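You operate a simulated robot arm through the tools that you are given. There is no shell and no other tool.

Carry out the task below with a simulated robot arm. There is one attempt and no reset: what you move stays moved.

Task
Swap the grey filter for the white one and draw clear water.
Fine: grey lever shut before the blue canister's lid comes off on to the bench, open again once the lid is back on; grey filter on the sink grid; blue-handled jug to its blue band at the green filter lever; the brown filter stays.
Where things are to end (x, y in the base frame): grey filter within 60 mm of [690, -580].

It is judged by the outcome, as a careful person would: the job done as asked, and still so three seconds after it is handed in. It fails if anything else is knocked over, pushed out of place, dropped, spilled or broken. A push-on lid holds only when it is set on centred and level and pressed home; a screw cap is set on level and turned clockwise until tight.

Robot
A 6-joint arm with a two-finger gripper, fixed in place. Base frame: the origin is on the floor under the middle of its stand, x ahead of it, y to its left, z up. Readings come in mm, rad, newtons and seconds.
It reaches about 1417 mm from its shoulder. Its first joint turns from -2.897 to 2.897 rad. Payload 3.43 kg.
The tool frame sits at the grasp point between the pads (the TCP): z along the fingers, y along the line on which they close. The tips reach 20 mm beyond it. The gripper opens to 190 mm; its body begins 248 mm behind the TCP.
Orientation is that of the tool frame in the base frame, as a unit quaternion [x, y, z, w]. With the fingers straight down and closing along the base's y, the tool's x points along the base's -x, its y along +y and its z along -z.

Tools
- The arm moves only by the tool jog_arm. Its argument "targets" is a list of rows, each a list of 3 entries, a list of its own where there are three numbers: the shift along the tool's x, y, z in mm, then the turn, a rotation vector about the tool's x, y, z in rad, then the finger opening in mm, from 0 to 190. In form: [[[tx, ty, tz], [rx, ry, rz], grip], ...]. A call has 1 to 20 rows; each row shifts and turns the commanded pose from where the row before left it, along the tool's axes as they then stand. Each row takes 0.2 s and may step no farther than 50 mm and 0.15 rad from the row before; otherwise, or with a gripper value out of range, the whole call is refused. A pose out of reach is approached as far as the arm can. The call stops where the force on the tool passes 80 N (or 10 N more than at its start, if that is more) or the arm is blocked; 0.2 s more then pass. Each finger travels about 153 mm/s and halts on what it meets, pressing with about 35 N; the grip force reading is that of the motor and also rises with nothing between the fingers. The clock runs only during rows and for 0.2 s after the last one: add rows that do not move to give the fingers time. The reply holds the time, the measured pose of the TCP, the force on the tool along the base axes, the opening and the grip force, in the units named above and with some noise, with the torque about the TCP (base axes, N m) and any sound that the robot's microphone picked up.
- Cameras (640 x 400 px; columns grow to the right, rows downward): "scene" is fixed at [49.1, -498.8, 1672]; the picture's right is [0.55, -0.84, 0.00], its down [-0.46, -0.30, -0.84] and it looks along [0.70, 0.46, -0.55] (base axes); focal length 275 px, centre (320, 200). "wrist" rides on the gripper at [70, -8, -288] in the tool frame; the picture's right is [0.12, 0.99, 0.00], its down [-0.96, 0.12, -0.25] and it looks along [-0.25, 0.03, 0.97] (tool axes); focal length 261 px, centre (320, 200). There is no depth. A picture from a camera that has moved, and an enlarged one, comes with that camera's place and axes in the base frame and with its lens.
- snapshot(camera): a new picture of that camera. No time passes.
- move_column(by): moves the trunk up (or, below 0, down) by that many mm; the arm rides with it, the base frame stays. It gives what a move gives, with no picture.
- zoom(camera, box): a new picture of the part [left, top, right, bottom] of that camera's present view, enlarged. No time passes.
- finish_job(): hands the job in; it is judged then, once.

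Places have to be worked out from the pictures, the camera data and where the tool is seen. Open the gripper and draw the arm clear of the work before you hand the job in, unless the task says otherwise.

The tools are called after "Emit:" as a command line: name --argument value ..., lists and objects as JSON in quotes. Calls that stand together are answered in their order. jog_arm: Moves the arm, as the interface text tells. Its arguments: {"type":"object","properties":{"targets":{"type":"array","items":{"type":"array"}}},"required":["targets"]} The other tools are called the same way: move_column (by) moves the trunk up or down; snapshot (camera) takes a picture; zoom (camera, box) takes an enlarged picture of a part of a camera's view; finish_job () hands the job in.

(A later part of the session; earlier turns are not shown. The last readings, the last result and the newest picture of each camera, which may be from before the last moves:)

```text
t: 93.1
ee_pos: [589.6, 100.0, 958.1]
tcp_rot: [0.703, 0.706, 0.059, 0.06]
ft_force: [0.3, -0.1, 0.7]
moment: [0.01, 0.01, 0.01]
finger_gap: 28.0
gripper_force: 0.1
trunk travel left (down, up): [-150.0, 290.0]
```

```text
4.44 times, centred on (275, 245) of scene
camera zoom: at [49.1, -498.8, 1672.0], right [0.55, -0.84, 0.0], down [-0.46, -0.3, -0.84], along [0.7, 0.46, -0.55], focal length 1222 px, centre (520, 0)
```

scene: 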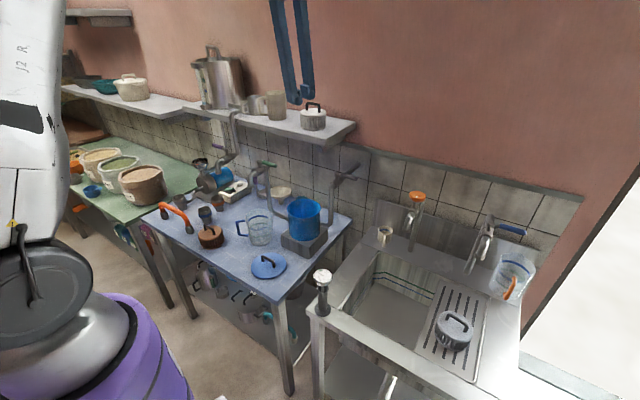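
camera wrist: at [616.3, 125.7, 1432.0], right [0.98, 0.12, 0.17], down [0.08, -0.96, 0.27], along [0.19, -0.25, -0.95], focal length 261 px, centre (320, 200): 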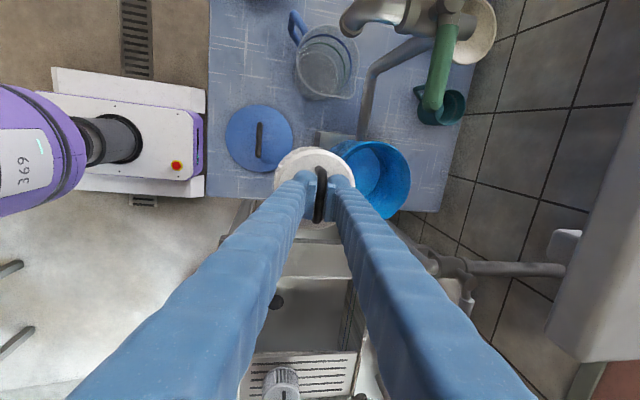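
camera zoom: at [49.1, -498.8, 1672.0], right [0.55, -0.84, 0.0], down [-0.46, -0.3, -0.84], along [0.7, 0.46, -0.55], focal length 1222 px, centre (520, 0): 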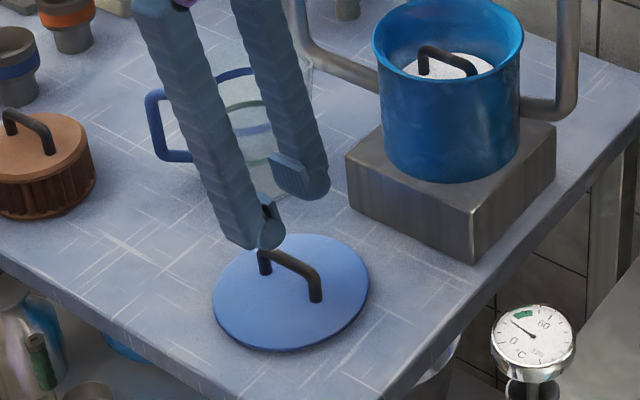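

The lid's bar is at about (591, 97, 878), turned slightly. I'll align to it and descend in stages.

Emit:
jog_arm --targets '[[[0, 0, 0], [0, 0, -0.05], 28], [[-1.1, -4.5, 28.8], [0, 0, 0], 28], [[-1.1, -4.5, 28.8], [0, 0, 0], 28]]'

Emit:
zoom --camera "wrist" --box '[230, 100, 410, 250]'

Emit:
zoom --camera "scene" --box '[250, 220, 320, 280]'

```text
t: 93.9
ee_pos: [588.1, 95.1, 900.9]
tcp_rot: [0.686, 0.723, 0.058, 0.062]
ft_force: [-0.3, 0.0, 0.9]
moment: [0.01, 0.03, 0.02]
finger_gap: 27.8
gripper_force: 0.0
trunk travel left (down, up): [-150.0, 290.0]
```

```text
2.67 times, centred on (320, 175) of wrist
camera zoom: at [529.3, 165.5, 1182.9], right [0.97, 0.17, 0.17], down [0.12, -0.95, 0.27], along [0.21, -0.24, -0.95], focal length 695 px, centre (320, 267)
```

zoom: 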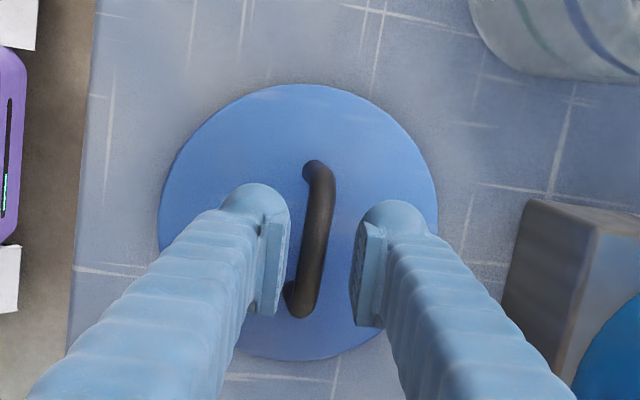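

```text
6.67 times, centred on (285, 250) of scene
camera zoom: at [49.1, -498.8, 1672.0], right [0.55, -0.84, 0.0], down [-0.46, -0.3, -0.84], along [0.7, 0.46, -0.55], focal length 1834 px, centre (553, -133)
```

zoom: 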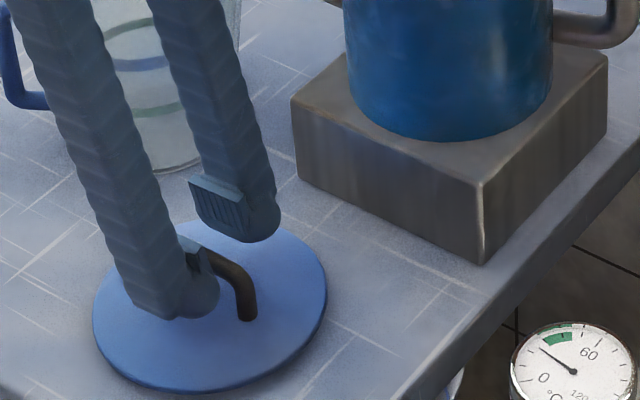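

Emit:
jog_arm --targets '[[[1.3, -1.3, 12], [0, 0, 0], 28], [[1, -0.9, 7], [0, 0, 0], 28]]'

Emit:
jog_arm --targets '[[[0, -0.4, 3], [0, 0, 0], 26]]'

Emit:
zoom --camera "scene" --box '[250, 220, 320, 280]'

Emit:
zoom --camera "wrist" --box '[230, 100, 410, 250]'

```text
t: 94.5
ee_pos: [590.5, 97.9, 883.4]
tcp_rot: [0.686, 0.723, 0.058, 0.062]
ft_force: [-0.2, -0.1, -0.8]
moment: [-0.01, 0.02, -0.01]
finger_gap: 27.9
gripper_force: 0.0
trunk travel left (down, up): [-150.0, 290.0]
```

```text
t: 94.9
ee_pos: [592.5, 97.6, 880.1]
tcp_rot: [0.686, 0.723, 0.058, 0.062]
ft_force: [0.1, -0.3, -0.4]
moment: [-0.01, -0.02, 0.0]
finger_gap: 25.8
gripper_force: 0.0
trunk travel left (down, up): [-150.0, 290.0]
```

```text
6.67 times, centred on (285, 250) of scene
camera zoom: at [49.1, -498.8, 1672.0], right [0.55, -0.84, 0.0], down [-0.46, -0.3, -0.84], along [0.7, 0.46, -0.55], focal length 1834 px, centre (553, -133)
```

zoom: 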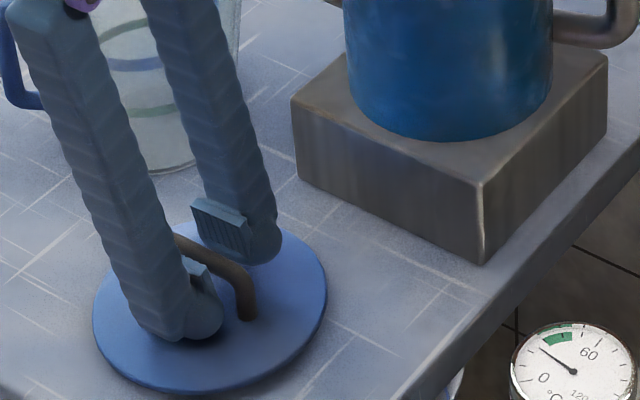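

```text
2.67 times, centred on (320, 175) of wrist
camera zoom: at [530.6, 167.3, 1162.1], right [0.97, 0.17, 0.17], down [0.12, -0.95, 0.27], along [0.21, -0.24, -0.95], focal length 695 px, centre (320, 267)
```

zoom: 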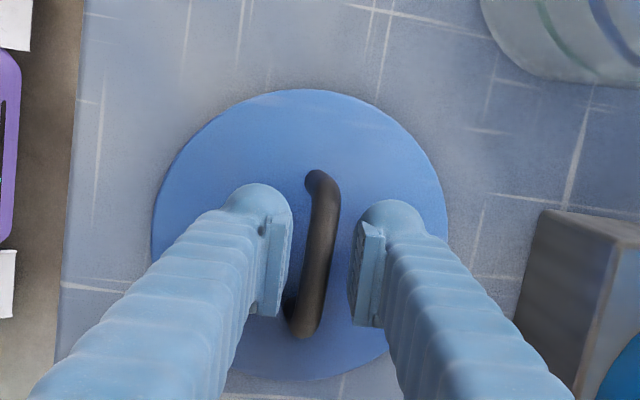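

Bar aligned with the pads and no contact. I'll lower 2 mm more, close, then do a test lift with a hold.

Emit:
jog_arm --targets '[[[0, -0.3, 2], [0, 0, 0], 26]]'

Emit:
jog_arm --targets '[[[0, 0, 0], [0, 0, 0], 14], [[0, 0, 0], [0, 0, 0], 0], [[0, 0, 0], [0, 0, 0], 0]]'

Emit:
jog_arm --targets '[[[0, 0.9, -4.9], [0, 0, 0], 0], [[0, 0.9, -4.9], [0, 0, 0], 0], [[0, 0, 0], [0, 0, 0], 0], [[0, 0, 0], [0, 0, 0], 0]]'

Emit:
zoom --camera "scene" --box '[250, 220, 320, 280]'

Emit:
zoom --camera "wrist" --box '[230, 100, 410, 250]'

```text
t: 95.3
ee_pos: [591.1, 96.9, 878.3]
tcp_rot: [0.685, 0.723, 0.059, 0.063]
ft_force: [-1.3, 2.5, 8.4]
moment: [0.07, 0.21, -0.01]
finger_gap: 26.0
gripper_force: 0.2
trunk travel left (down, up): [-150.0, 290.0]
```

```text
t: 96.1
ee_pos: [590.1, 96.9, 878.5]
tcp_rot: [0.686, 0.723, 0.058, 0.062]
ft_force: [0.3, -0.1, 0.5]
moment: [0.04, 0.0, 0.03]
finger_gap: 6.4
gripper_force: 35.2
trunk travel left (down, up): [-150.0, 290.0]
```

```text
t: 97.1
ee_pos: [590.0, 97.0, 888.1]
tcp_rot: [0.686, 0.723, 0.058, 0.062]
ft_force: [0.3, -0.4, -0.4]
moment: [-0.01, 0.02, -0.03]
finger_gap: 6.1
gripper_force: 34.9
trunk travel left (down, up): [-150.0, 290.0]
```

```text
6.67 times, centred on (285, 250) of scene
camera zoom: at [49.1, -498.8, 1672.0], right [0.55, -0.84, 0.0], down [-0.46, -0.3, -0.84], along [0.7, 0.46, -0.55], focal length 1834 px, centre (553, -133)
```

zoom: 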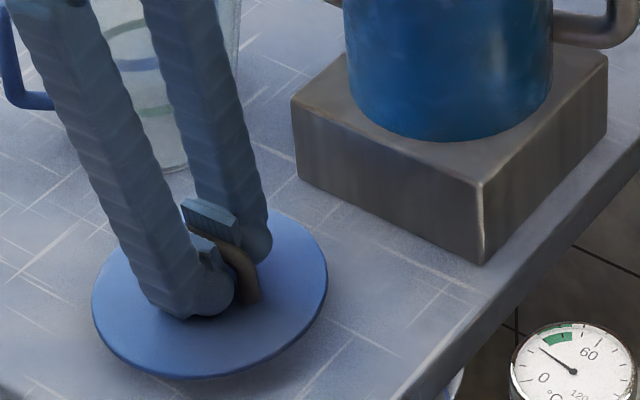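

```text
2.67 times, centred on (320, 175) of wrist
camera zoom: at [531.7, 167.5, 1169.9], right [0.97, 0.17, 0.17], down [0.12, -0.95, 0.27], along [0.21, -0.24, -0.95], focal length 695 px, centre (320, 267)
```

zoom: 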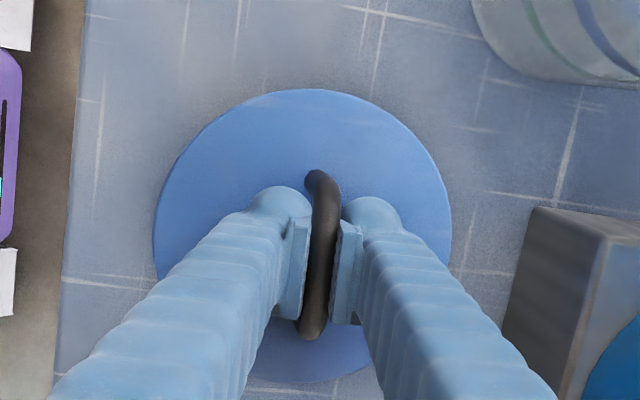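

The lid is held firmly (gap 6.1). I'll lift and carry it gently back over the canister.

Emit:
jog_arm --targets '[[[-0.1, 2.1, -12.3], [0, 0, 0], 0], [[-0.25, 4.2, -24.7], [0, 0, 0], 0], [[-0.25, 4.2, -24.7], [0, 0, 0], 0], [[-0.25, 4.2, -24.7], [0, 0, 0], 0], [[-0.25, 4.2, -24.7], [0, 0, 0], 0], [[-0.25, 4.2, -24.7], [0, 0, 0], 0], [[-0.25, 4.2, -24.7], [0, 0, 0], 0], [[-0.25, 4.2, -24.7], [0, 0, 0], 0], [[-0.25, 4.2, -24.7], [0, 0, 0], 0], [[-0.25, 4.2, -24.7], [0, 0, 0], 0], [[-0.1, 2.1, -12.3], [0, 0, 0], 0]]'

Emit:
jog_arm --targets '[[[-3.1, 11.7, 2.05], [0, 0, 0], 0], [[-6.25, 23.4, 4.1], [0, 0, 0], 0], [[-6.25, 23.4, 4.1], [0, 0, 0], 0], [[-6.25, 23.4, 4.1], [0, 0, 0], 0], [[-6.25, 23.4, 4.1], [0, 0, 0], 0], [[-6.25, 23.4, 4.1], [0, 0, 0], 0], [[-6.25, 23.4, 4.1], [0, 0, 0], 0], [[-6.25, 23.4, 4.1], [0, 0, 0], 0], [[-3.1, 11.7, 2.05], [0, 0, 0], 0], [[0, 0, 0], [0, 0, 0], 0]]'

Emit:
zoom --camera "scene" --box '[270, 150, 350, 240]'

Emit:
zoom --camera "wrist" --box '[230, 100, 410, 250]'

```text
t: 99.5
ee_pos: [588.6, 97.0, 1138.6]
tcp_rot: [0.686, 0.722, 0.058, 0.061]
ft_force: [-0.1, 0.5, -0.1]
moment: [0.0, -0.01, -0.02]
finger_gap: 5.7
gripper_force: 34.9
trunk travel left (down, up): [-150.0, 290.0]
```

```text
t: 101.7
ee_pos: [783.9, 57.4, 1137.6]
tcp_rot: [0.686, 0.723, 0.058, 0.061]
ft_force: [0.1, -0.1, -0.7]
moment: [0.02, -0.01, -0.01]
finger_gap: 6.0
gripper_force: 34.8
trunk travel left (down, up): [-150.0, 290.0]
```

```text
4.44 times, centred on (310, 195) of scene
camera zoom: at [49.1, -498.8, 1672.0], right [0.55, -0.84, 0.0], down [-0.46, -0.3, -0.84], along [0.7, 0.46, -0.55], focal length 1222 px, centre (364, 222)
```

zoom: 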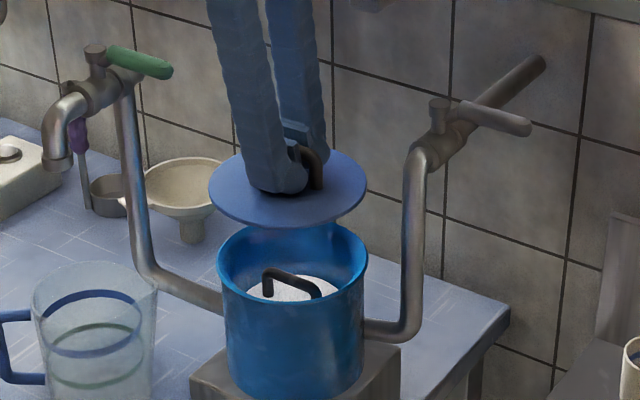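

```text
2.67 times, centred on (320, 175) of wrist
camera zoom: at [723.5, 128.0, 1419.7], right [0.97, 0.17, 0.17], down [0.12, -0.95, 0.27], along [0.21, -0.24, -0.95], focal length 695 px, centre (320, 267)
```

zoom: 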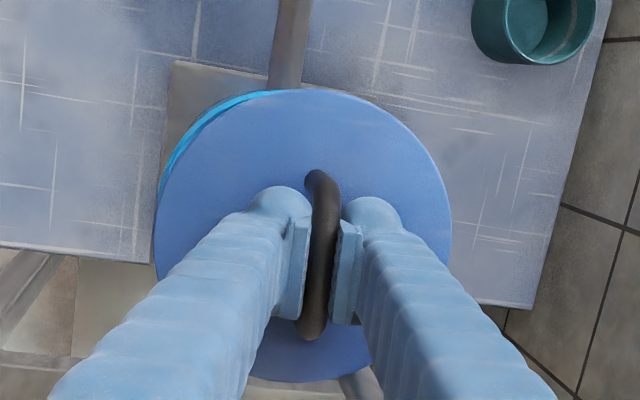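

The lid hangs level above the canister. I'll lower it to just above the rim and compare the edges to check centring.

Emit:
jog_arm --targets '[[[0.2, -3.4, 19.7], [0, 0, 0], 0], [[0.2, -3.4, 19.7], [0, 0, 0], 0], [[0.2, -3.4, 19.7], [0, 0, 0], 0], [[0, 0, 0], [0, 0, 0], 0]]'

Emit:
zoom --camera "scene" --box '[280, 180, 330, 230]'

Emit:
zoom --camera "wrist" --box '[230, 100, 410, 250]'

```text
t: 102.7
ee_pos: [783.2, 58.1, 1077.5]
tcp_rot: [0.685, 0.723, 0.059, 0.063]
ft_force: [0.1, -1.3, 0.2]
moment: [0.02, -0.04, 0.01]
finger_gap: 5.9
gripper_force: 34.6
trunk travel left (down, up): [-150.0, 290.0]
```

```text
8.00 times, centred on (305, 205) of scene
camera zoom: at [49.1, -498.8, 1672.0], right [0.55, -0.84, 0.0], down [-0.46, -0.3, -0.84], along [0.7, 0.46, -0.55], focal length 2200 px, centre (440, 160)
```

zoom: 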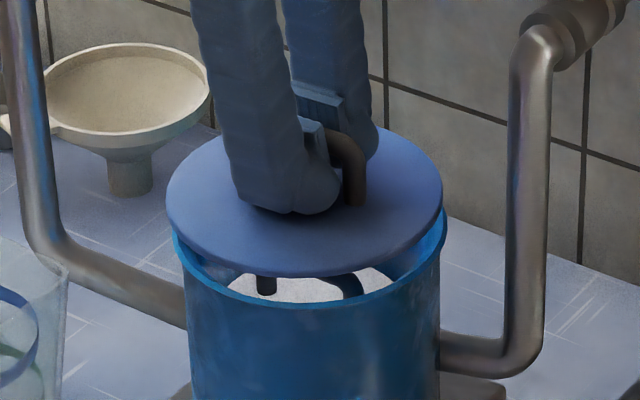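

```text
2.67 times, centred on (320, 175) of wrist
camera zoom: at [723.4, 129.0, 1358.9], right [0.97, 0.17, 0.17], down [0.12, -0.95, 0.27], along [0.21, -0.24, -0.95], focal length 695 px, centre (320, 267)
```

zoom: 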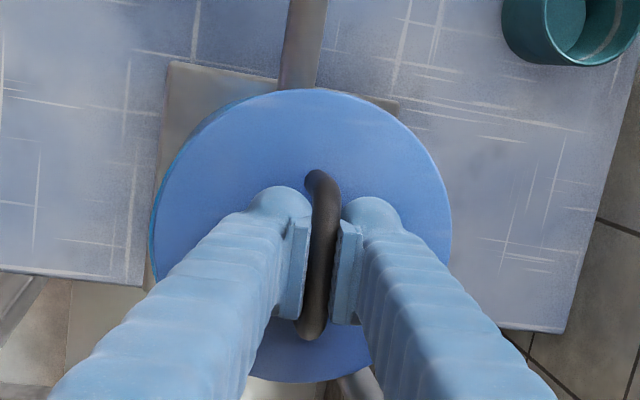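

Emit:
zoom --camera "wrist" --box '[265, 125, 305, 165]'

Emit:
zoom --camera "wrist" --box '[340, 130, 410, 200]'

Emit:
zoom --camera "wrist" --box '[280, 195, 370, 255]'

```text
10.00 times, centred on (285, 145) of wrist
camera zoom: at [723.4, 129.0, 1358.9], right [0.97, 0.17, 0.17], down [0.12, -0.95, 0.27], along [0.21, -0.24, -0.95], focal length 2606 px, centre (670, 750)
```

zoom: 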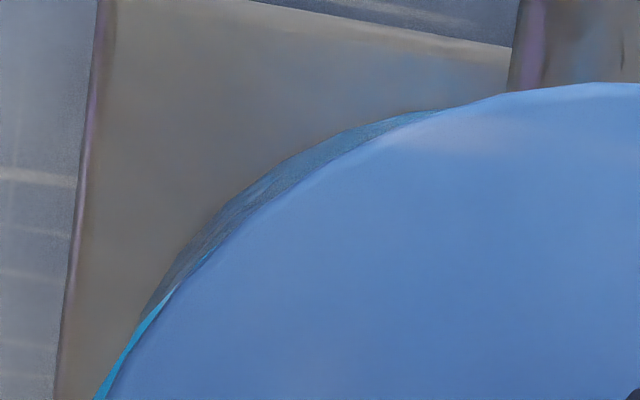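

```text
5.71 times, centred on (375, 165) of wrist
camera zoom: at [723.4, 129.0, 1358.9], right [0.97, 0.17, 0.17], down [0.12, -0.95, 0.27], along [0.21, -0.24, -0.95], focal length 1489 px, centre (6, 400)
```

zoom: 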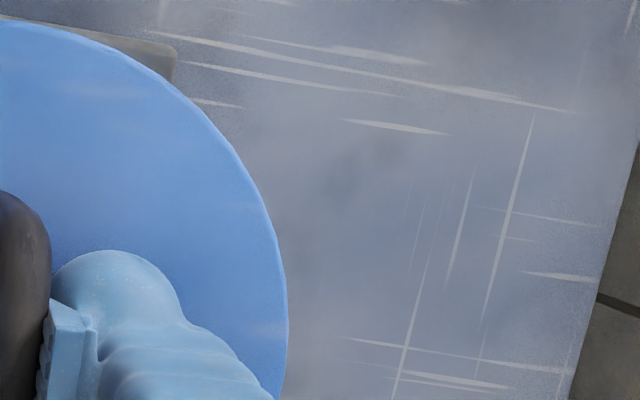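

```text
6.67 times, centred on (325, 225) of wrist
camera zoom: at [723.4, 129.0, 1358.9], right [0.97, 0.17, 0.17], down [0.12, -0.95, 0.27], along [0.21, -0.24, -0.95], focal length 1738 px, centre (287, 33)
```

zoom: 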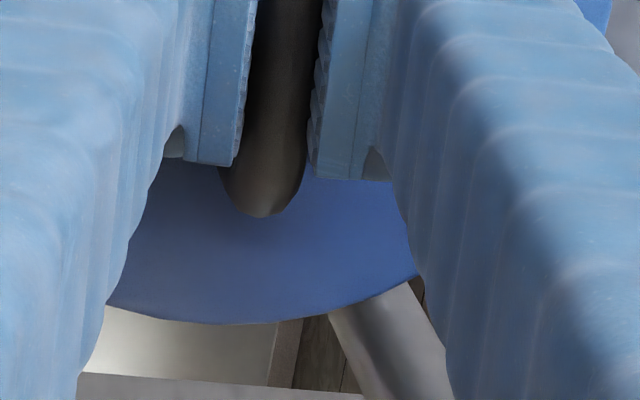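

Comparing lid and rim edges in both cameras, the lid sits about 2 mm too far in +x and 3 mm too far in +y. I'll correct that and lower a little for another check.

Emit:
jog_arm --targets '[[[-3.1, -2.1, -0.3], [0, 0, 0], 0], [[0.05, -0.8, 4.9], [0, 0, 0], 0], [[0, 0, 0], [0, 0, 0], 0]]'

Emit:
zoom --camera "scene" --box '[280, 180, 330, 230]'

Emit:
zoom --camera "wrist" --box '[255, 125, 315, 175]'

```text
t: 103.5
ee_pos: [781.2, 55.3, 1072.1]
tcp_rot: [0.686, 0.723, 0.058, 0.062]
ft_force: [0.2, -0.4, -1.2]
moment: [0.0, 0.01, 0.04]
finger_gap: 5.9
gripper_force: 34.6
trunk travel left (down, up): [-150.0, 290.0]
```

```text
8.00 times, centred on (305, 205) of scene
camera zoom: at [49.1, -498.8, 1672.0], right [0.55, -0.84, 0.0], down [-0.46, -0.3, -0.84], along [0.7, 0.46, -0.55], focal length 2200 px, centre (440, 160)
```

zoom: 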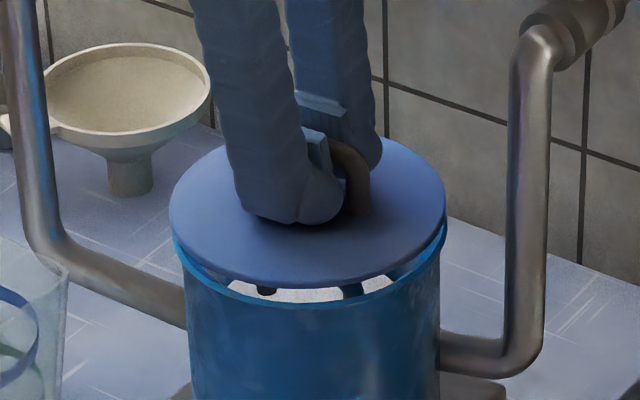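

```text
8.00 times, centred on (285, 150) of wrist
camera zoom: at [722.1, 125.9, 1354.7], right [0.97, 0.17, 0.17], down [0.12, -0.95, 0.27], along [0.21, -0.24, -0.95], focal length 2085 px, centre (600, 600)
```

zoom: 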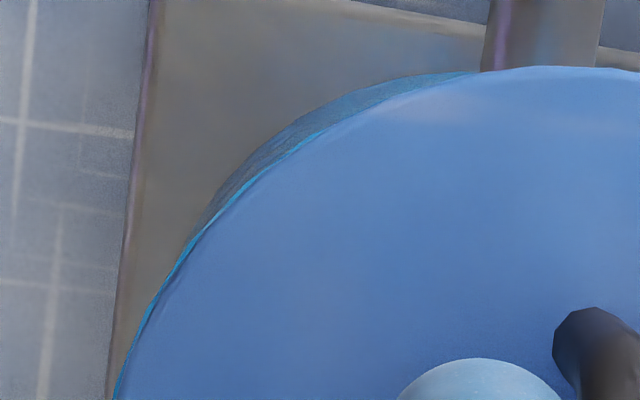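

Now centred within about 1 mm. I'll lower onto the rim in small steps, watching for contact.

Emit:
jog_arm --targets '[[[0, -1.0, 1.9], [0, 0, 0], 0]]'

Emit:
jog_arm --targets '[[[0, -0.3, 2], [0, 0, 0], 0]]'

Emit:
jog_arm --targets '[[[0, -0.3, 2], [0, 0, 0], 0]]'

Emit:
jog_arm --targets '[[[0, -0.3, 2], [0, 0, 0], 0]]'

```text
t: 103.9
ee_pos: [781.7, 56.0, 1070.1]
tcp_rot: [0.685, 0.723, 0.058, 0.062]
ft_force: [-0.3, -0.4, 0.1]
moment: [0.03, -0.01, 0.0]
finger_gap: 5.9
gripper_force: 35.1
trunk travel left (down, up): [-150.0, 290.0]
```

```text
t: 104.3
ee_pos: [780.0, 55.0, 1068.8]
tcp_rot: [0.686, 0.723, 0.059, 0.061]
ft_force: [0.0, 0.3, -0.4]
moment: [-0.01, 0.02, -0.01]
finger_gap: 6.0
gripper_force: 35.2
trunk travel left (down, up): [-150.0, 290.0]
```

```text
t: 104.7
ee_pos: [781.6, 56.1, 1066.2]
tcp_rot: [0.685, 0.723, 0.058, 0.062]
ft_force: [0.4, -0.4, -0.3]
moment: [-0.02, 0.05, 0.01]
finger_gap: 5.9
gripper_force: 35.3
trunk travel left (down, up): [-150.0, 290.0]
```

```text
t: 105.1
ee_pos: [781.0, 54.9, 1063.8]
tcp_rot: [0.685, 0.723, 0.058, 0.062]
ft_force: [1.0, -0.1, -0.9]
moment: [0.0, 0.02, -0.02]
finger_gap: 5.8
gripper_force: 34.9
trunk travel left (down, up): [-150.0, 290.0]
```

Emit:
jog_arm --targets '[[[0, -0.3, 2], [0, 0, 0], 0]]'

Emit:
jog_arm --targets '[[[0, -0.3, 2], [0, 0, 0], 0]]'

Emit:
zoom --camera "scene" --box '[280, 180, 330, 230]'

```text
t: 105.5
ee_pos: [780.7, 54.7, 1061.6]
tcp_rot: [0.686, 0.723, 0.058, 0.063]
ft_force: [0.0, -0.4, -0.1]
moment: [0.02, 0.0, 0.01]
finger_gap: 5.8
gripper_force: 35.3
trunk travel left (down, up): [-150.0, 290.0]
```

```text
t: 105.9
ee_pos: [780.6, 54.8, 1061.9]
tcp_rot: [0.685, 0.723, 0.058, 0.063]
ft_force: [-0.2, -0.5, 3.3]
moment: [0.23, 0.04, 0.0]
finger_gap: 6.2
gripper_force: 35.0
trunk travel left (down, up): [-150.0, 290.0]
```

```text
8.00 times, centred on (305, 205) of scene
camera zoom: at [49.1, -498.8, 1672.0], right [0.55, -0.84, 0.0], down [-0.46, -0.3, -0.84], along [0.7, 0.46, -0.55], focal length 2200 px, centre (440, 160)
```

zoom: 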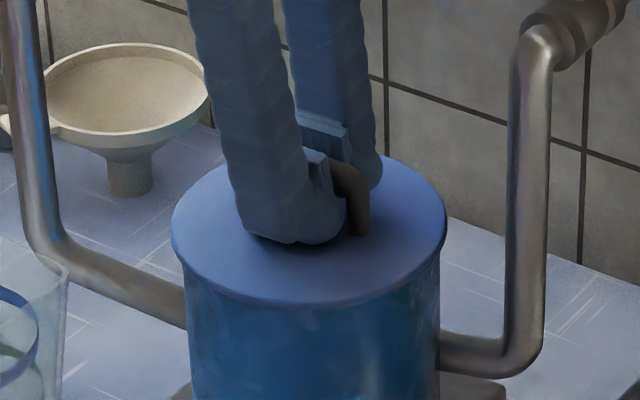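

Contact at the rim; the lid edges match their original position to within a fraction of a pixel. I'll press down gently while still holding it.

Emit:
jog_arm --targets '[[[0, -0.2, 1.5], [0, 0, 0], 0]]'

Emit:
jog_arm --targets '[[[0, -0.2, 1.5], [0, 0, 0], 0]]'

Emit:
jog_arm --targets '[[[0, -0.2, 1.5], [0, 0, 0], 0]]'

```text
t: 106.3
ee_pos: [780.3, 55.2, 1062.3]
tcp_rot: [0.685, 0.723, 0.06, 0.063]
ft_force: [0.3, -2.9, 15.7]
moment: [0.3, 0.04, 0.01]
finger_gap: 6.2
gripper_force: 35.1
trunk travel left (down, up): [-150.0, 290.0]
```

```text
t: 106.7
ee_pos: [780.5, 54.9, 1061.4]
tcp_rot: [0.685, 0.723, 0.06, 0.064]
ft_force: [2.4, -1.8, 32.9]
moment: [0.0, 0.26, -0.01]
finger_gap: 6.0
gripper_force: 35.3
trunk travel left (down, up): [-150.0, 290.0]
```

```text
t: 107.1
ee_pos: [780.7, 54.1, 1061.5]
tcp_rot: [0.686, 0.723, 0.061, 0.065]
ft_force: [7.4, 0.2, 51.4]
moment: [0.09, 0.6, 0.04]
finger_gap: 6.2
gripper_force: 35.1
trunk travel left (down, up): [-150.0, 290.0]
```

A firm 51 N with no further travel. I'll relieve the load, release in stages and check the lid.

Emit:
jog_arm --targets '[[[0, 0.7, -4.3], [0, 0, 0], 0], [[0, 0, 0], [0, 0, 0], 10], [[0, 0, 0], [0, 0, 0], 16], [[0, 0.5, -3], [0, 0, 0], 24], [[0, 0, 0], [0, 0, 0], 26]]'

Emit:
jog_arm --targets '[[[0, 1.7, -9.9], [0, 0, 0], 26], [[0, 3.4, -19.7], [0, 0, 0], 26], [[0, 4.2, -24.7], [0, 0, 0], 26]]'

Emit:
zoom --camera "scene" --box '[280, 180, 330, 230]'

Emit:
zoom --camera "wrist" --box '[230, 100, 410, 250]'

```text
t: 108.3
ee_pos: [778.8, 53.9, 1062.6]
tcp_rot: [0.686, 0.723, 0.057, 0.062]
ft_force: [2.5, 2.2, 11.6]
moment: [0.15, 0.2, -0.06]
finger_gap: 22.8
gripper_force: 0.0
trunk travel left (down, up): [-150.0, 290.0]
```

```text
t: 109.1
ee_pos: [780.5, 57.1, 1120.2]
tcp_rot: [0.686, 0.723, 0.058, 0.062]
ft_force: [-0.8, -0.1, -0.4]
moment: [-0.02, 0.02, 0.01]
finger_gap: 25.9
gripper_force: 0.0
trunk travel left (down, up): [-150.0, 290.0]
```

```text
8.00 times, centred on (305, 205) of scene
camera zoom: at [49.1, -498.8, 1672.0], right [0.55, -0.84, 0.0], down [-0.46, -0.3, -0.84], along [0.7, 0.46, -0.55], focal length 2200 px, centre (440, 160)
```

zoom: 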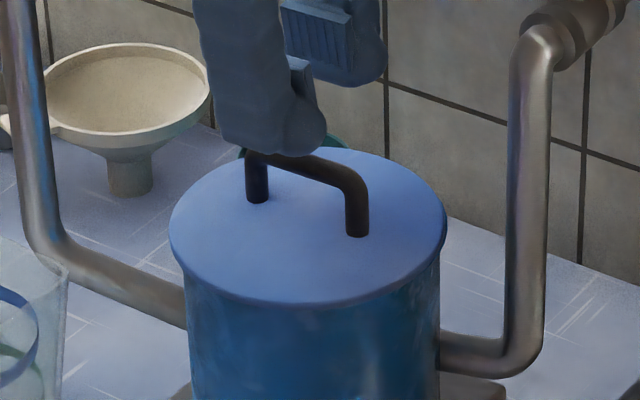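

```text
2.67 times, centred on (320, 175) of wrist
camera zoom: at [720.8, 126.9, 1402.2], right [0.97, 0.17, 0.17], down [0.12, -0.95, 0.27], along [0.21, -0.24, -0.95], focal length 695 px, centre (320, 267)
```

zoom: 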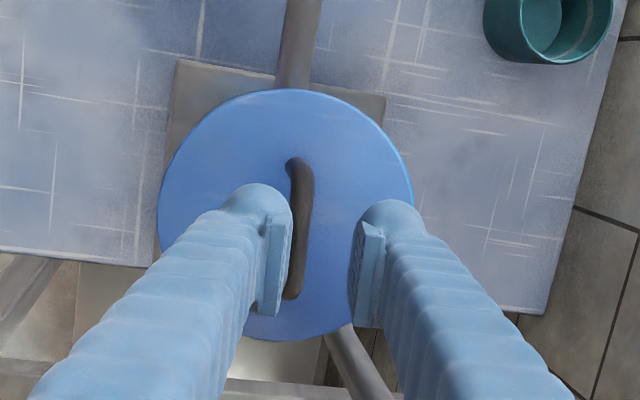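

Emit:
zoom --camera "wrist" --box '[325, 125, 365, 165]'

Emit:
zoom --camera "wrist" --box '[255, 125, 295, 165]'

Emit:
zoom --camera "scene" --box '[282, 195, 307, 225]'

Emit:
zoom --camera "scene" --box '[300, 195, 325, 225]'

```text
10.00 times, centred on (345, 145) of wrist
camera zoom: at [720.8, 126.9, 1402.2], right [0.97, 0.17, 0.17], down [0.12, -0.95, 0.27], along [0.21, -0.24, -0.95], focal length 2606 px, centre (70, 750)
```

zoom: 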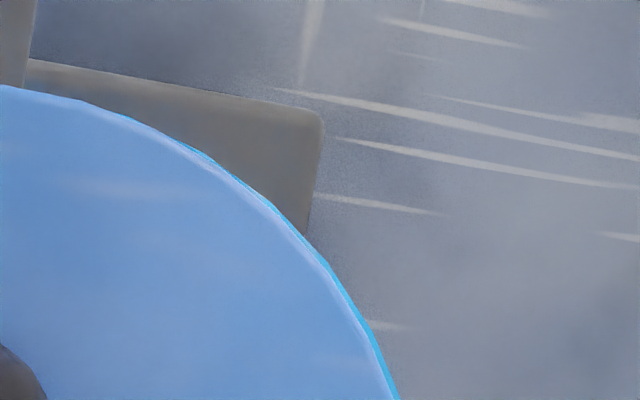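

```text
10.00 times, centred on (275, 145) of wrist
camera zoom: at [720.8, 126.9, 1402.2], right [0.97, 0.17, 0.17], down [0.12, -0.95, 0.27], along [0.21, -0.24, -0.95], focal length 2606 px, centre (770, 750)
```

zoom: 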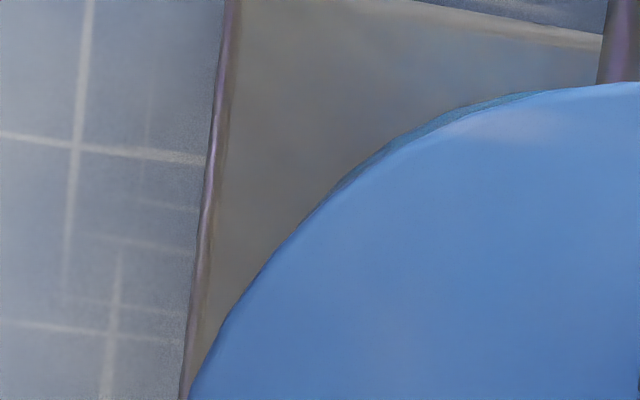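

```text
13.33 times, centred on (294, 210) of scene
camera zoom: at [49.1, -498.8, 1672.0], right [0.55, -0.84, 0.0], down [-0.46, -0.3, -0.84], along [0.7, 0.46, -0.55], focal length 3668 px, centre (660, 67)
```

zoom: 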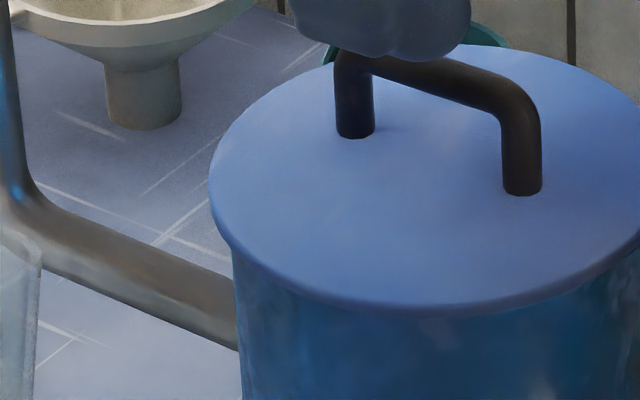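

```text
13.33 times, centred on (312, 210) of scene
camera zoom: at [49.1, -498.8, 1672.0], right [0.55, -0.84, 0.0], down [-0.46, -0.3, -0.84], along [0.7, 0.46, -0.55], focal length 3668 px, centre (420, 67)
```

zoom: 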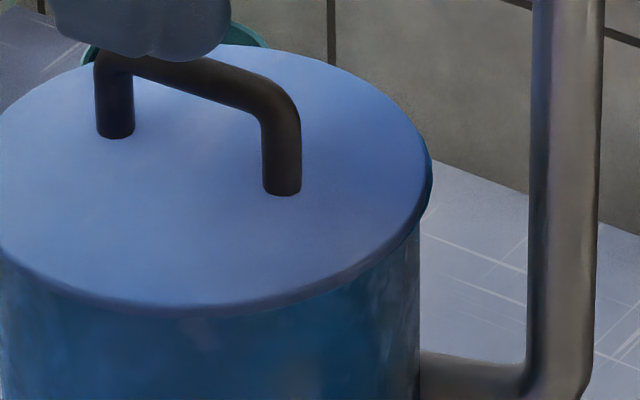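

From circle fits in the zooms, the lid sits about 2.4 mm too far to −x. A push-on lid needs centring, so I'll re-grip it and shift it rather than leave it offset.

Emit:
jog_arm --targets '[[[-0.13, -3, 15.7], [0, 0, 0], 24], [[-0.13, -3, 15.7], [0, 0, 0], 24], [[-0.13, -3, 15.7], [0, 0, 0], 24], [[0, -0.7, 4], [0, 0, 0], 22]]'

Emit:
zoom --camera "wrist" --box '[230, 100, 410, 250]'

```text
t: 110.1
ee_pos: [780.6, 55.4, 1066.8]
tcp_rot: [0.686, 0.723, 0.058, 0.063]
ft_force: [-0.2, 0.6, 0.4]
moment: [0.02, 0.0, -0.02]
finger_gap: 21.8
gripper_force: 0.1
trunk travel left (down, up): [-150.0, 290.0]
```

```text
2.67 times, centred on (320, 175) of wrist
camera zoom: at [719.6, 124.9, 1349.4], right [0.97, 0.17, 0.17], down [0.12, -0.95, 0.27], along [0.21, -0.24, -0.95], focal length 695 px, centre (320, 267)
```

zoom: 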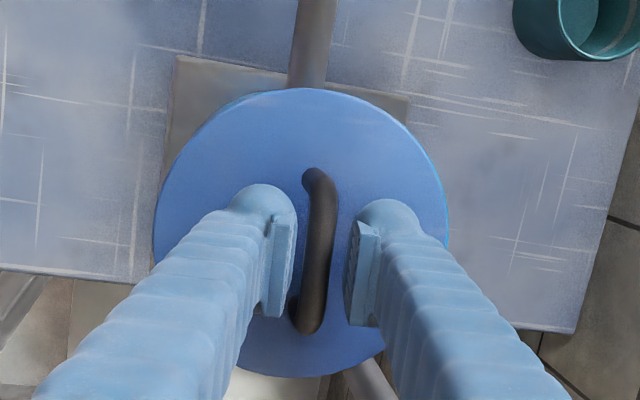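

Emit:
jog_arm --targets '[[[0, -0.3, 1.8], [0, 0, 0], 20], [[0, 0, 0], [0, 0, 0], 10], [[0, 0, 0], [0, 0, 0], 0], [[0, 0, 0], [0, 0, 0], 0]]'

Emit:
jog_arm --targets '[[[0, 0.3, -2], [0, 0, 0], 0]]'

Emit:
jog_arm --targets '[[[0, 0.3, -2], [0, 0, 0], 0]]'

Emit:
zoom --camera "scene" --box '[280, 180, 330, 230]'

```text
t: 111.1
ee_pos: [780.5, 54.2, 1065.8]
tcp_rot: [0.686, 0.723, 0.058, 0.062]
ft_force: [-0.1, 0.4, 0.4]
moment: [0.01, -0.03, -0.02]
finger_gap: 6.4
gripper_force: 35.0
trunk travel left (down, up): [-150.0, 290.0]
```

```text
t: 111.5
ee_pos: [779.3, 56.2, 1066.2]
tcp_rot: [0.685, 0.724, 0.058, 0.062]
ft_force: [-0.7, 0.2, 0.0]
moment: [-0.02, -0.02, -0.01]
finger_gap: 6.4
gripper_force: 34.8
trunk travel left (down, up): [-150.0, 290.0]
```

```text
t: 111.9
ee_pos: [780.3, 55.9, 1070.4]
tcp_rot: [0.686, 0.723, 0.058, 0.062]
ft_force: [-0.6, 0.3, -0.3]
moment: [0.0, 0.0, 0.01]
finger_gap: 6.2
gripper_force: 35.6
trunk travel left (down, up): [-150.0, 290.0]
```

```text
8.00 times, centred on (305, 205) of scene
camera zoom: at [49.1, -498.8, 1672.0], right [0.55, -0.84, 0.0], down [-0.46, -0.3, -0.84], along [0.7, 0.46, -0.55], focal length 2200 px, centre (440, 160)
```

zoom: 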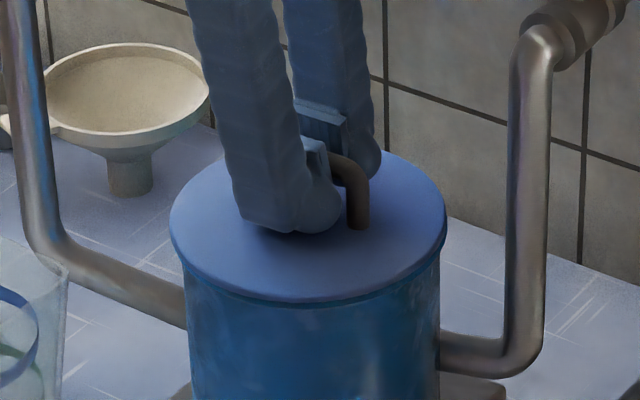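

The lid lifts freely. I'll raise a touch more, shift +2.4 mm in x and +0.7 in y, then re-check the edges before lowering.

Emit:
jog_arm --targets '[[[0, 0.5, -3], [0, 0, 0], 0], [[0.6, 2.4, 0.4], [0, 0, 0], 0], [[0, 0, 0], [0, 0, 0], 0], [[0, 0, 0], [0, 0, 0], 0]]'

Emit:
zoom --camera "wrist" --box '[325, 125, 365, 165]'

Emit:
zoom --camera "wrist" --box '[255, 125, 295, 165]'

Emit:
zoom --camera "scene" --box '[280, 190, 330, 230]'

```text
t: 112.9
ee_pos: [782.4, 56.4, 1073.1]
tcp_rot: [0.686, 0.723, 0.058, 0.061]
ft_force: [0.1, 0.5, 0.3]
moment: [0.01, 0.0, -0.04]
finger_gap: 6.3
gripper_force: 34.8
trunk travel left (down, up): [-150.0, 290.0]
```

```text
10.00 times, centred on (345, 145) of wrist
camera zoom: at [722.5, 125.8, 1354.3], right [0.97, 0.17, 0.17], down [0.12, -0.95, 0.27], along [0.21, -0.24, -0.95], focal length 2606 px, centre (70, 750)
```

zoom: 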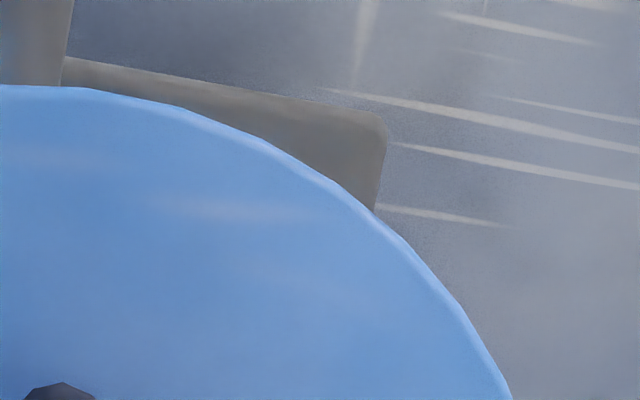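

```text
10.00 times, centred on (275, 145) of wrist
camera zoom: at [722.5, 125.8, 1354.3], right [0.97, 0.17, 0.17], down [0.12, -0.95, 0.27], along [0.21, -0.24, -0.95], focal length 2606 px, centre (770, 750)
```

zoom: 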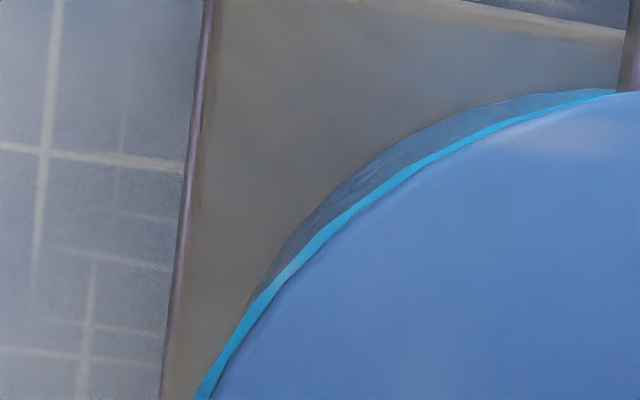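

```text
10.00 times, centred on (305, 210) of scene
camera zoom: at [49.1, -498.8, 1672.0], right [0.55, -0.84, 0.0], down [-0.46, -0.3, -0.84], along [0.7, 0.46, -0.55], focal length 2751 px, centre (470, 100)
```

zoom: 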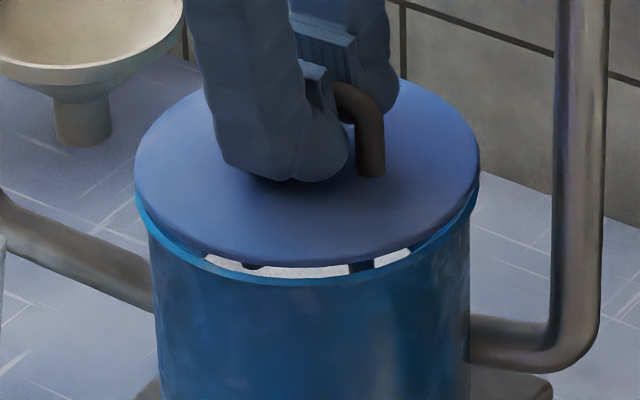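

By the rim/lid comparison it now sits about 1 mm too far in +x. I'll take back 1 mm, lower to contact and press.

Emit:
jog_arm --targets '[[[-0.3, -1.0, 0], [0, 0, 0], 0], [[0, -0.5, 3], [0, 0, 0], 0], [[0, -0.4, 2.5], [0, 0, 0], 0]]'

Emit:
jog_arm --targets '[[[0, -0.3, 2], [0, 0, 0], 0]]'

Emit:
jog_arm --targets '[[[0, -0.3, 2], [0, 0, 0], 0]]'

Emit:
jog_arm --targets '[[[0, -0.3, 2], [0, 0, 0], 0]]'

```text
t: 113.7
ee_pos: [782.1, 55.5, 1068.3]
tcp_rot: [0.685, 0.723, 0.058, 0.063]
ft_force: [-0.1, 0.4, -0.4]
moment: [0.01, 0.04, 0.03]
finger_gap: 6.4
gripper_force: 35.1
trunk travel left (down, up): [-150.0, 290.0]
```

```text
t: 114.1
ee_pos: [781.4, 54.5, 1064.8]
tcp_rot: [0.685, 0.723, 0.058, 0.062]
ft_force: [0.0, 1.2, 6.6]
moment: [-0.05, 0.02, -0.02]
finger_gap: 6.2
gripper_force: 35.3
trunk travel left (down, up): [-150.0, 290.0]
```

```text
t: 114.5
ee_pos: [781.4, 55.8, 1064.7]
tcp_rot: [0.685, 0.723, 0.06, 0.064]
ft_force: [-1.3, 3.3, 24.1]
moment: [0.0, 0.05, -0.02]
finger_gap: 6.3
gripper_force: 35.4
trunk travel left (down, up): [-150.0, 290.0]
```

```text
t: 114.9
ee_pos: [782.9, 56.2, 1061.4]
tcp_rot: [0.686, 0.723, 0.06, 0.063]
ft_force: [7.0, 2.0, 25.2]
moment: [-0.01, 0.1, -0.01]
finger_gap: 6.1
gripper_force: 35.1
trunk travel left (down, up): [-150.0, 290.0]
```

Emit:
jog_arm --targets '[[[0, -0.3, 2], [0, 0, 0], 0]]'

Emit:
jog_arm --targets '[[[0, -0.2, 1.5], [0, 0, 0], 0]]'

Emit:
zoom --camera "scene" --box '[280, 190, 330, 230]'

Emit:
zoom --camera "wrist" --box '[325, 125, 365, 165]'

Emit:
zoom --camera "wrist" --box '[255, 125, 295, 165]'

```text
t: 115.3
ee_pos: [782.4, 55.1, 1061.2]
tcp_rot: [0.685, 0.723, 0.06, 0.063]
ft_force: [10.4, 1.1, 41.6]
moment: [0.08, 0.45, 0.05]
finger_gap: 6.0
gripper_force: 35.0
trunk travel left (down, up): [-150.0, 290.0]
```

```text
t: 115.7
ee_pos: [782.2, 55.6, 1061.3]
tcp_rot: [0.685, 0.723, 0.061, 0.065]
ft_force: [11.3, 2.5, 56.2]
moment: [0.02, 0.72, 0.01]
finger_gap: 6.2
gripper_force: 34.8
trunk travel left (down, up): [-150.0, 290.0]
```

```text
10.00 times, centred on (305, 210) of scene
camera zoom: at [49.1, -498.8, 1672.0], right [0.55, -0.84, 0.0], down [-0.46, -0.3, -0.84], along [0.7, 0.46, -0.55], focal length 2751 px, centre (470, 100)
```

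zoom: 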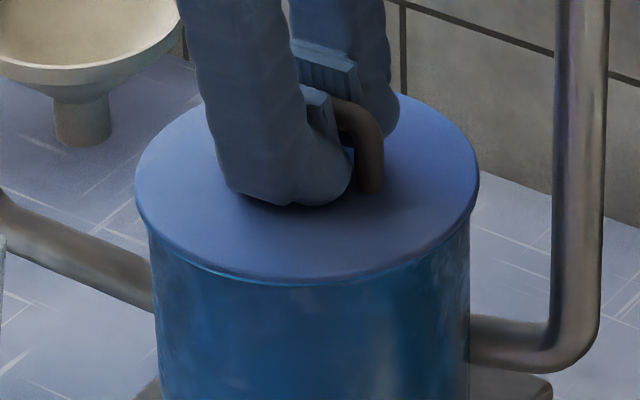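

```text
10.00 times, centred on (345, 145) of wrist
camera zoom: at [719.9, 125.1, 1342.6], right [0.97, 0.17, 0.17], down [0.12, -0.95, 0.27], along [0.21, -0.24, -0.95], focal length 2606 px, centre (70, 750)
```

zoom: 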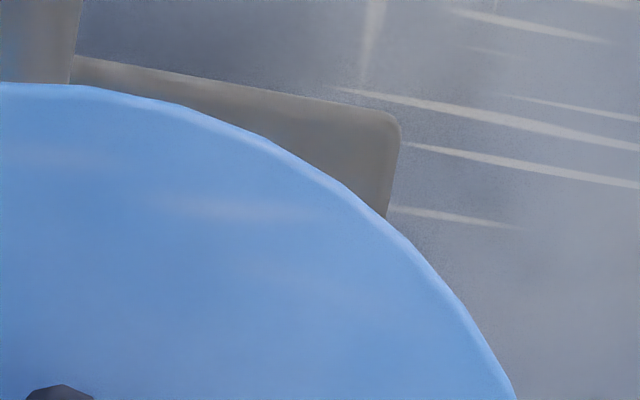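

```text
10.00 times, centred on (275, 145) of wrist
camera zoom: at [719.9, 125.1, 1342.6], right [0.97, 0.17, 0.17], down [0.12, -0.95, 0.27], along [0.21, -0.24, -0.95], focal length 2606 px, centre (770, 750)
```

zoom: 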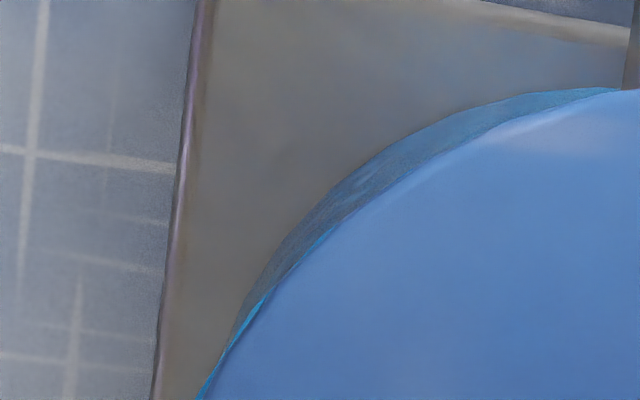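

The force built to 56 N with the lid seated, but the edges show it is still about 1.2 mm too far in +x and +y. I'll lift a hair, nudge it back and re-check.

Emit:
jog_arm --targets '[[[0, 0.6, -4], [0, 0, 0], 0], [[0, 0.6, -4], [0, 0, 0], 0], [[-1.15, -1.25, -0.2], [0, 0, 0], 0], [[0, 0, 0], [0, 0, 0], 0], [[0, 0, 0], [0, 0, 0], 0]]'

Emit:
zoom --camera "scene" --box '[280, 190, 330, 230]'

Emit:
zoom --camera "wrist" --box '[325, 125, 365, 165]'

Emit:
zoom --camera "wrist" --box '[255, 125, 295, 165]'

```text
t: 116.9
ee_pos: [780.3, 54.5, 1064.4]
tcp_rot: [0.685, 0.723, 0.057, 0.062]
ft_force: [0.5, -0.2, 0.1]
moment: [-0.01, 0.03, -0.02]
finger_gap: 5.9
gripper_force: 35.7
trunk travel left (down, up): [-150.0, 290.0]
```

```text
10.00 times, centred on (305, 210) of scene
camera zoom: at [49.1, -498.8, 1672.0], right [0.55, -0.84, 0.0], down [-0.46, -0.3, -0.84], along [0.7, 0.46, -0.55], focal length 2751 px, centre (470, 100)
```

zoom: 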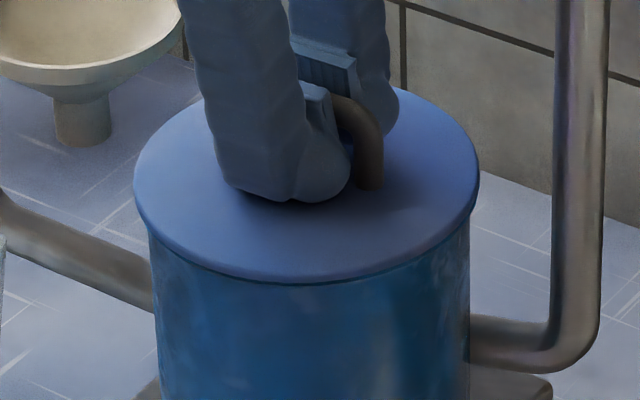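

```text
10.00 times, centred on (345, 145) of wrist
camera zoom: at [720.2, 124.0, 1346.3], right [0.97, 0.17, 0.17], down [0.12, -0.95, 0.27], along [0.2, -0.24, -0.95], focal length 2606 px, centre (70, 750)
```

zoom: 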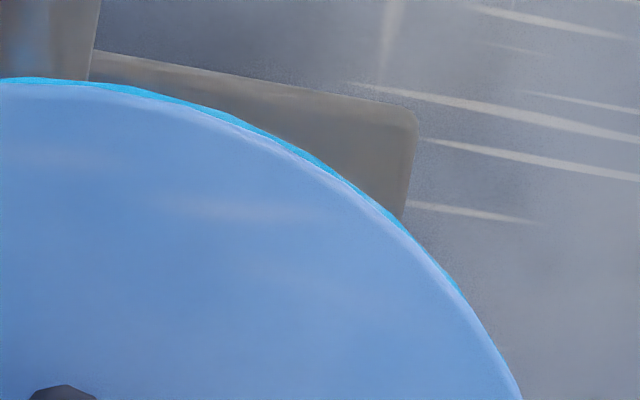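

```text
10.00 times, centred on (275, 145) of wrist
camera zoom: at [720.2, 124.0, 1346.3], right [0.97, 0.17, 0.17], down [0.12, -0.95, 0.27], along [0.2, -0.24, -0.95], focal length 2606 px, centre (770, 750)
```

zoom: 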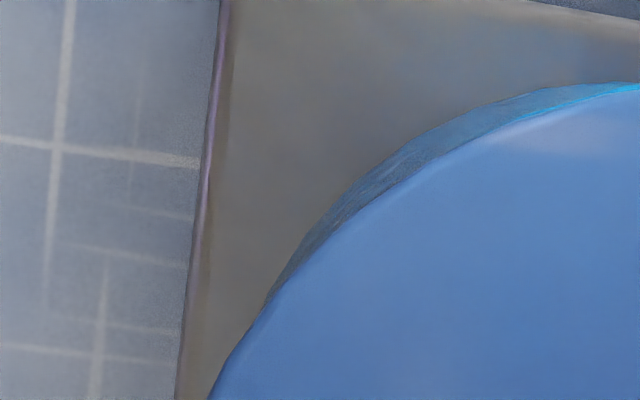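

Emit:
jog_arm --targets '[[[0.6, 0.6, 0.1], [0, 0, 0], 0], [[0, 0, 0], [0, 0, 0], 0]]'

Emit:
zoom --camera "wrist" --box '[325, 125, 365, 165]'

Emit:
zoom --camera "wrist" --box '[255, 125, 295, 165]'

```text
t: 117.5
ee_pos: [780.6, 53.9, 1065.0]
tcp_rot: [0.686, 0.723, 0.057, 0.062]
ft_force: [-0.7, -0.5, -0.7]
moment: [0.0, -0.01, 0.02]
finger_gap: 6.1
gripper_force: 34.6
trunk travel left (down, up): [-150.0, 290.0]
```

```text
10.00 times, centred on (345, 145) of wrist
camera zoom: at [721.0, 124.6, 1346.9], right [0.97, 0.17, 0.17], down [0.12, -0.95, 0.27], along [0.21, -0.24, -0.95], focal length 2606 px, centre (70, 750)
```

zoom: 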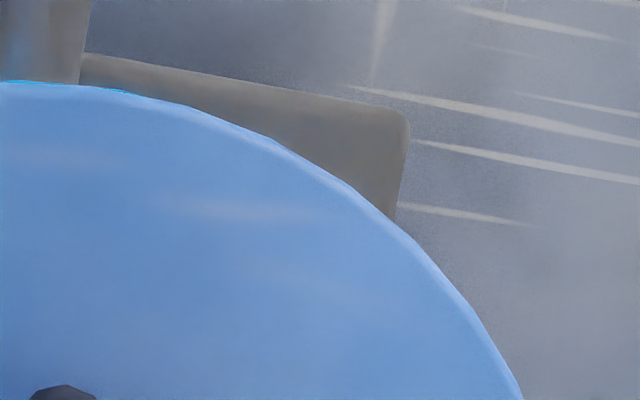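

```text
10.00 times, centred on (275, 145) of wrist
camera zoom: at [721.0, 124.6, 1346.9], right [0.97, 0.17, 0.17], down [0.12, -0.95, 0.27], along [0.21, -0.24, -0.95], focal length 2606 px, centre (770, 750)
```

zoom: 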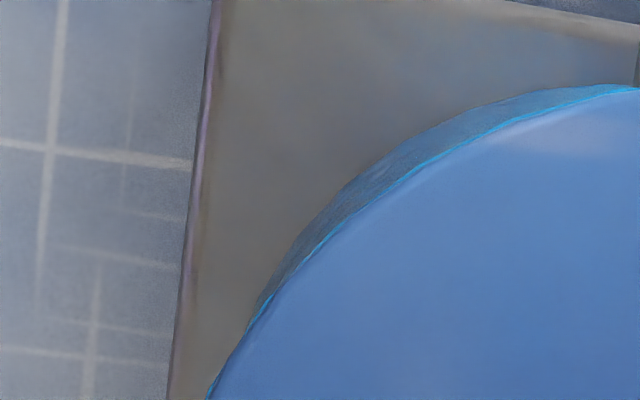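

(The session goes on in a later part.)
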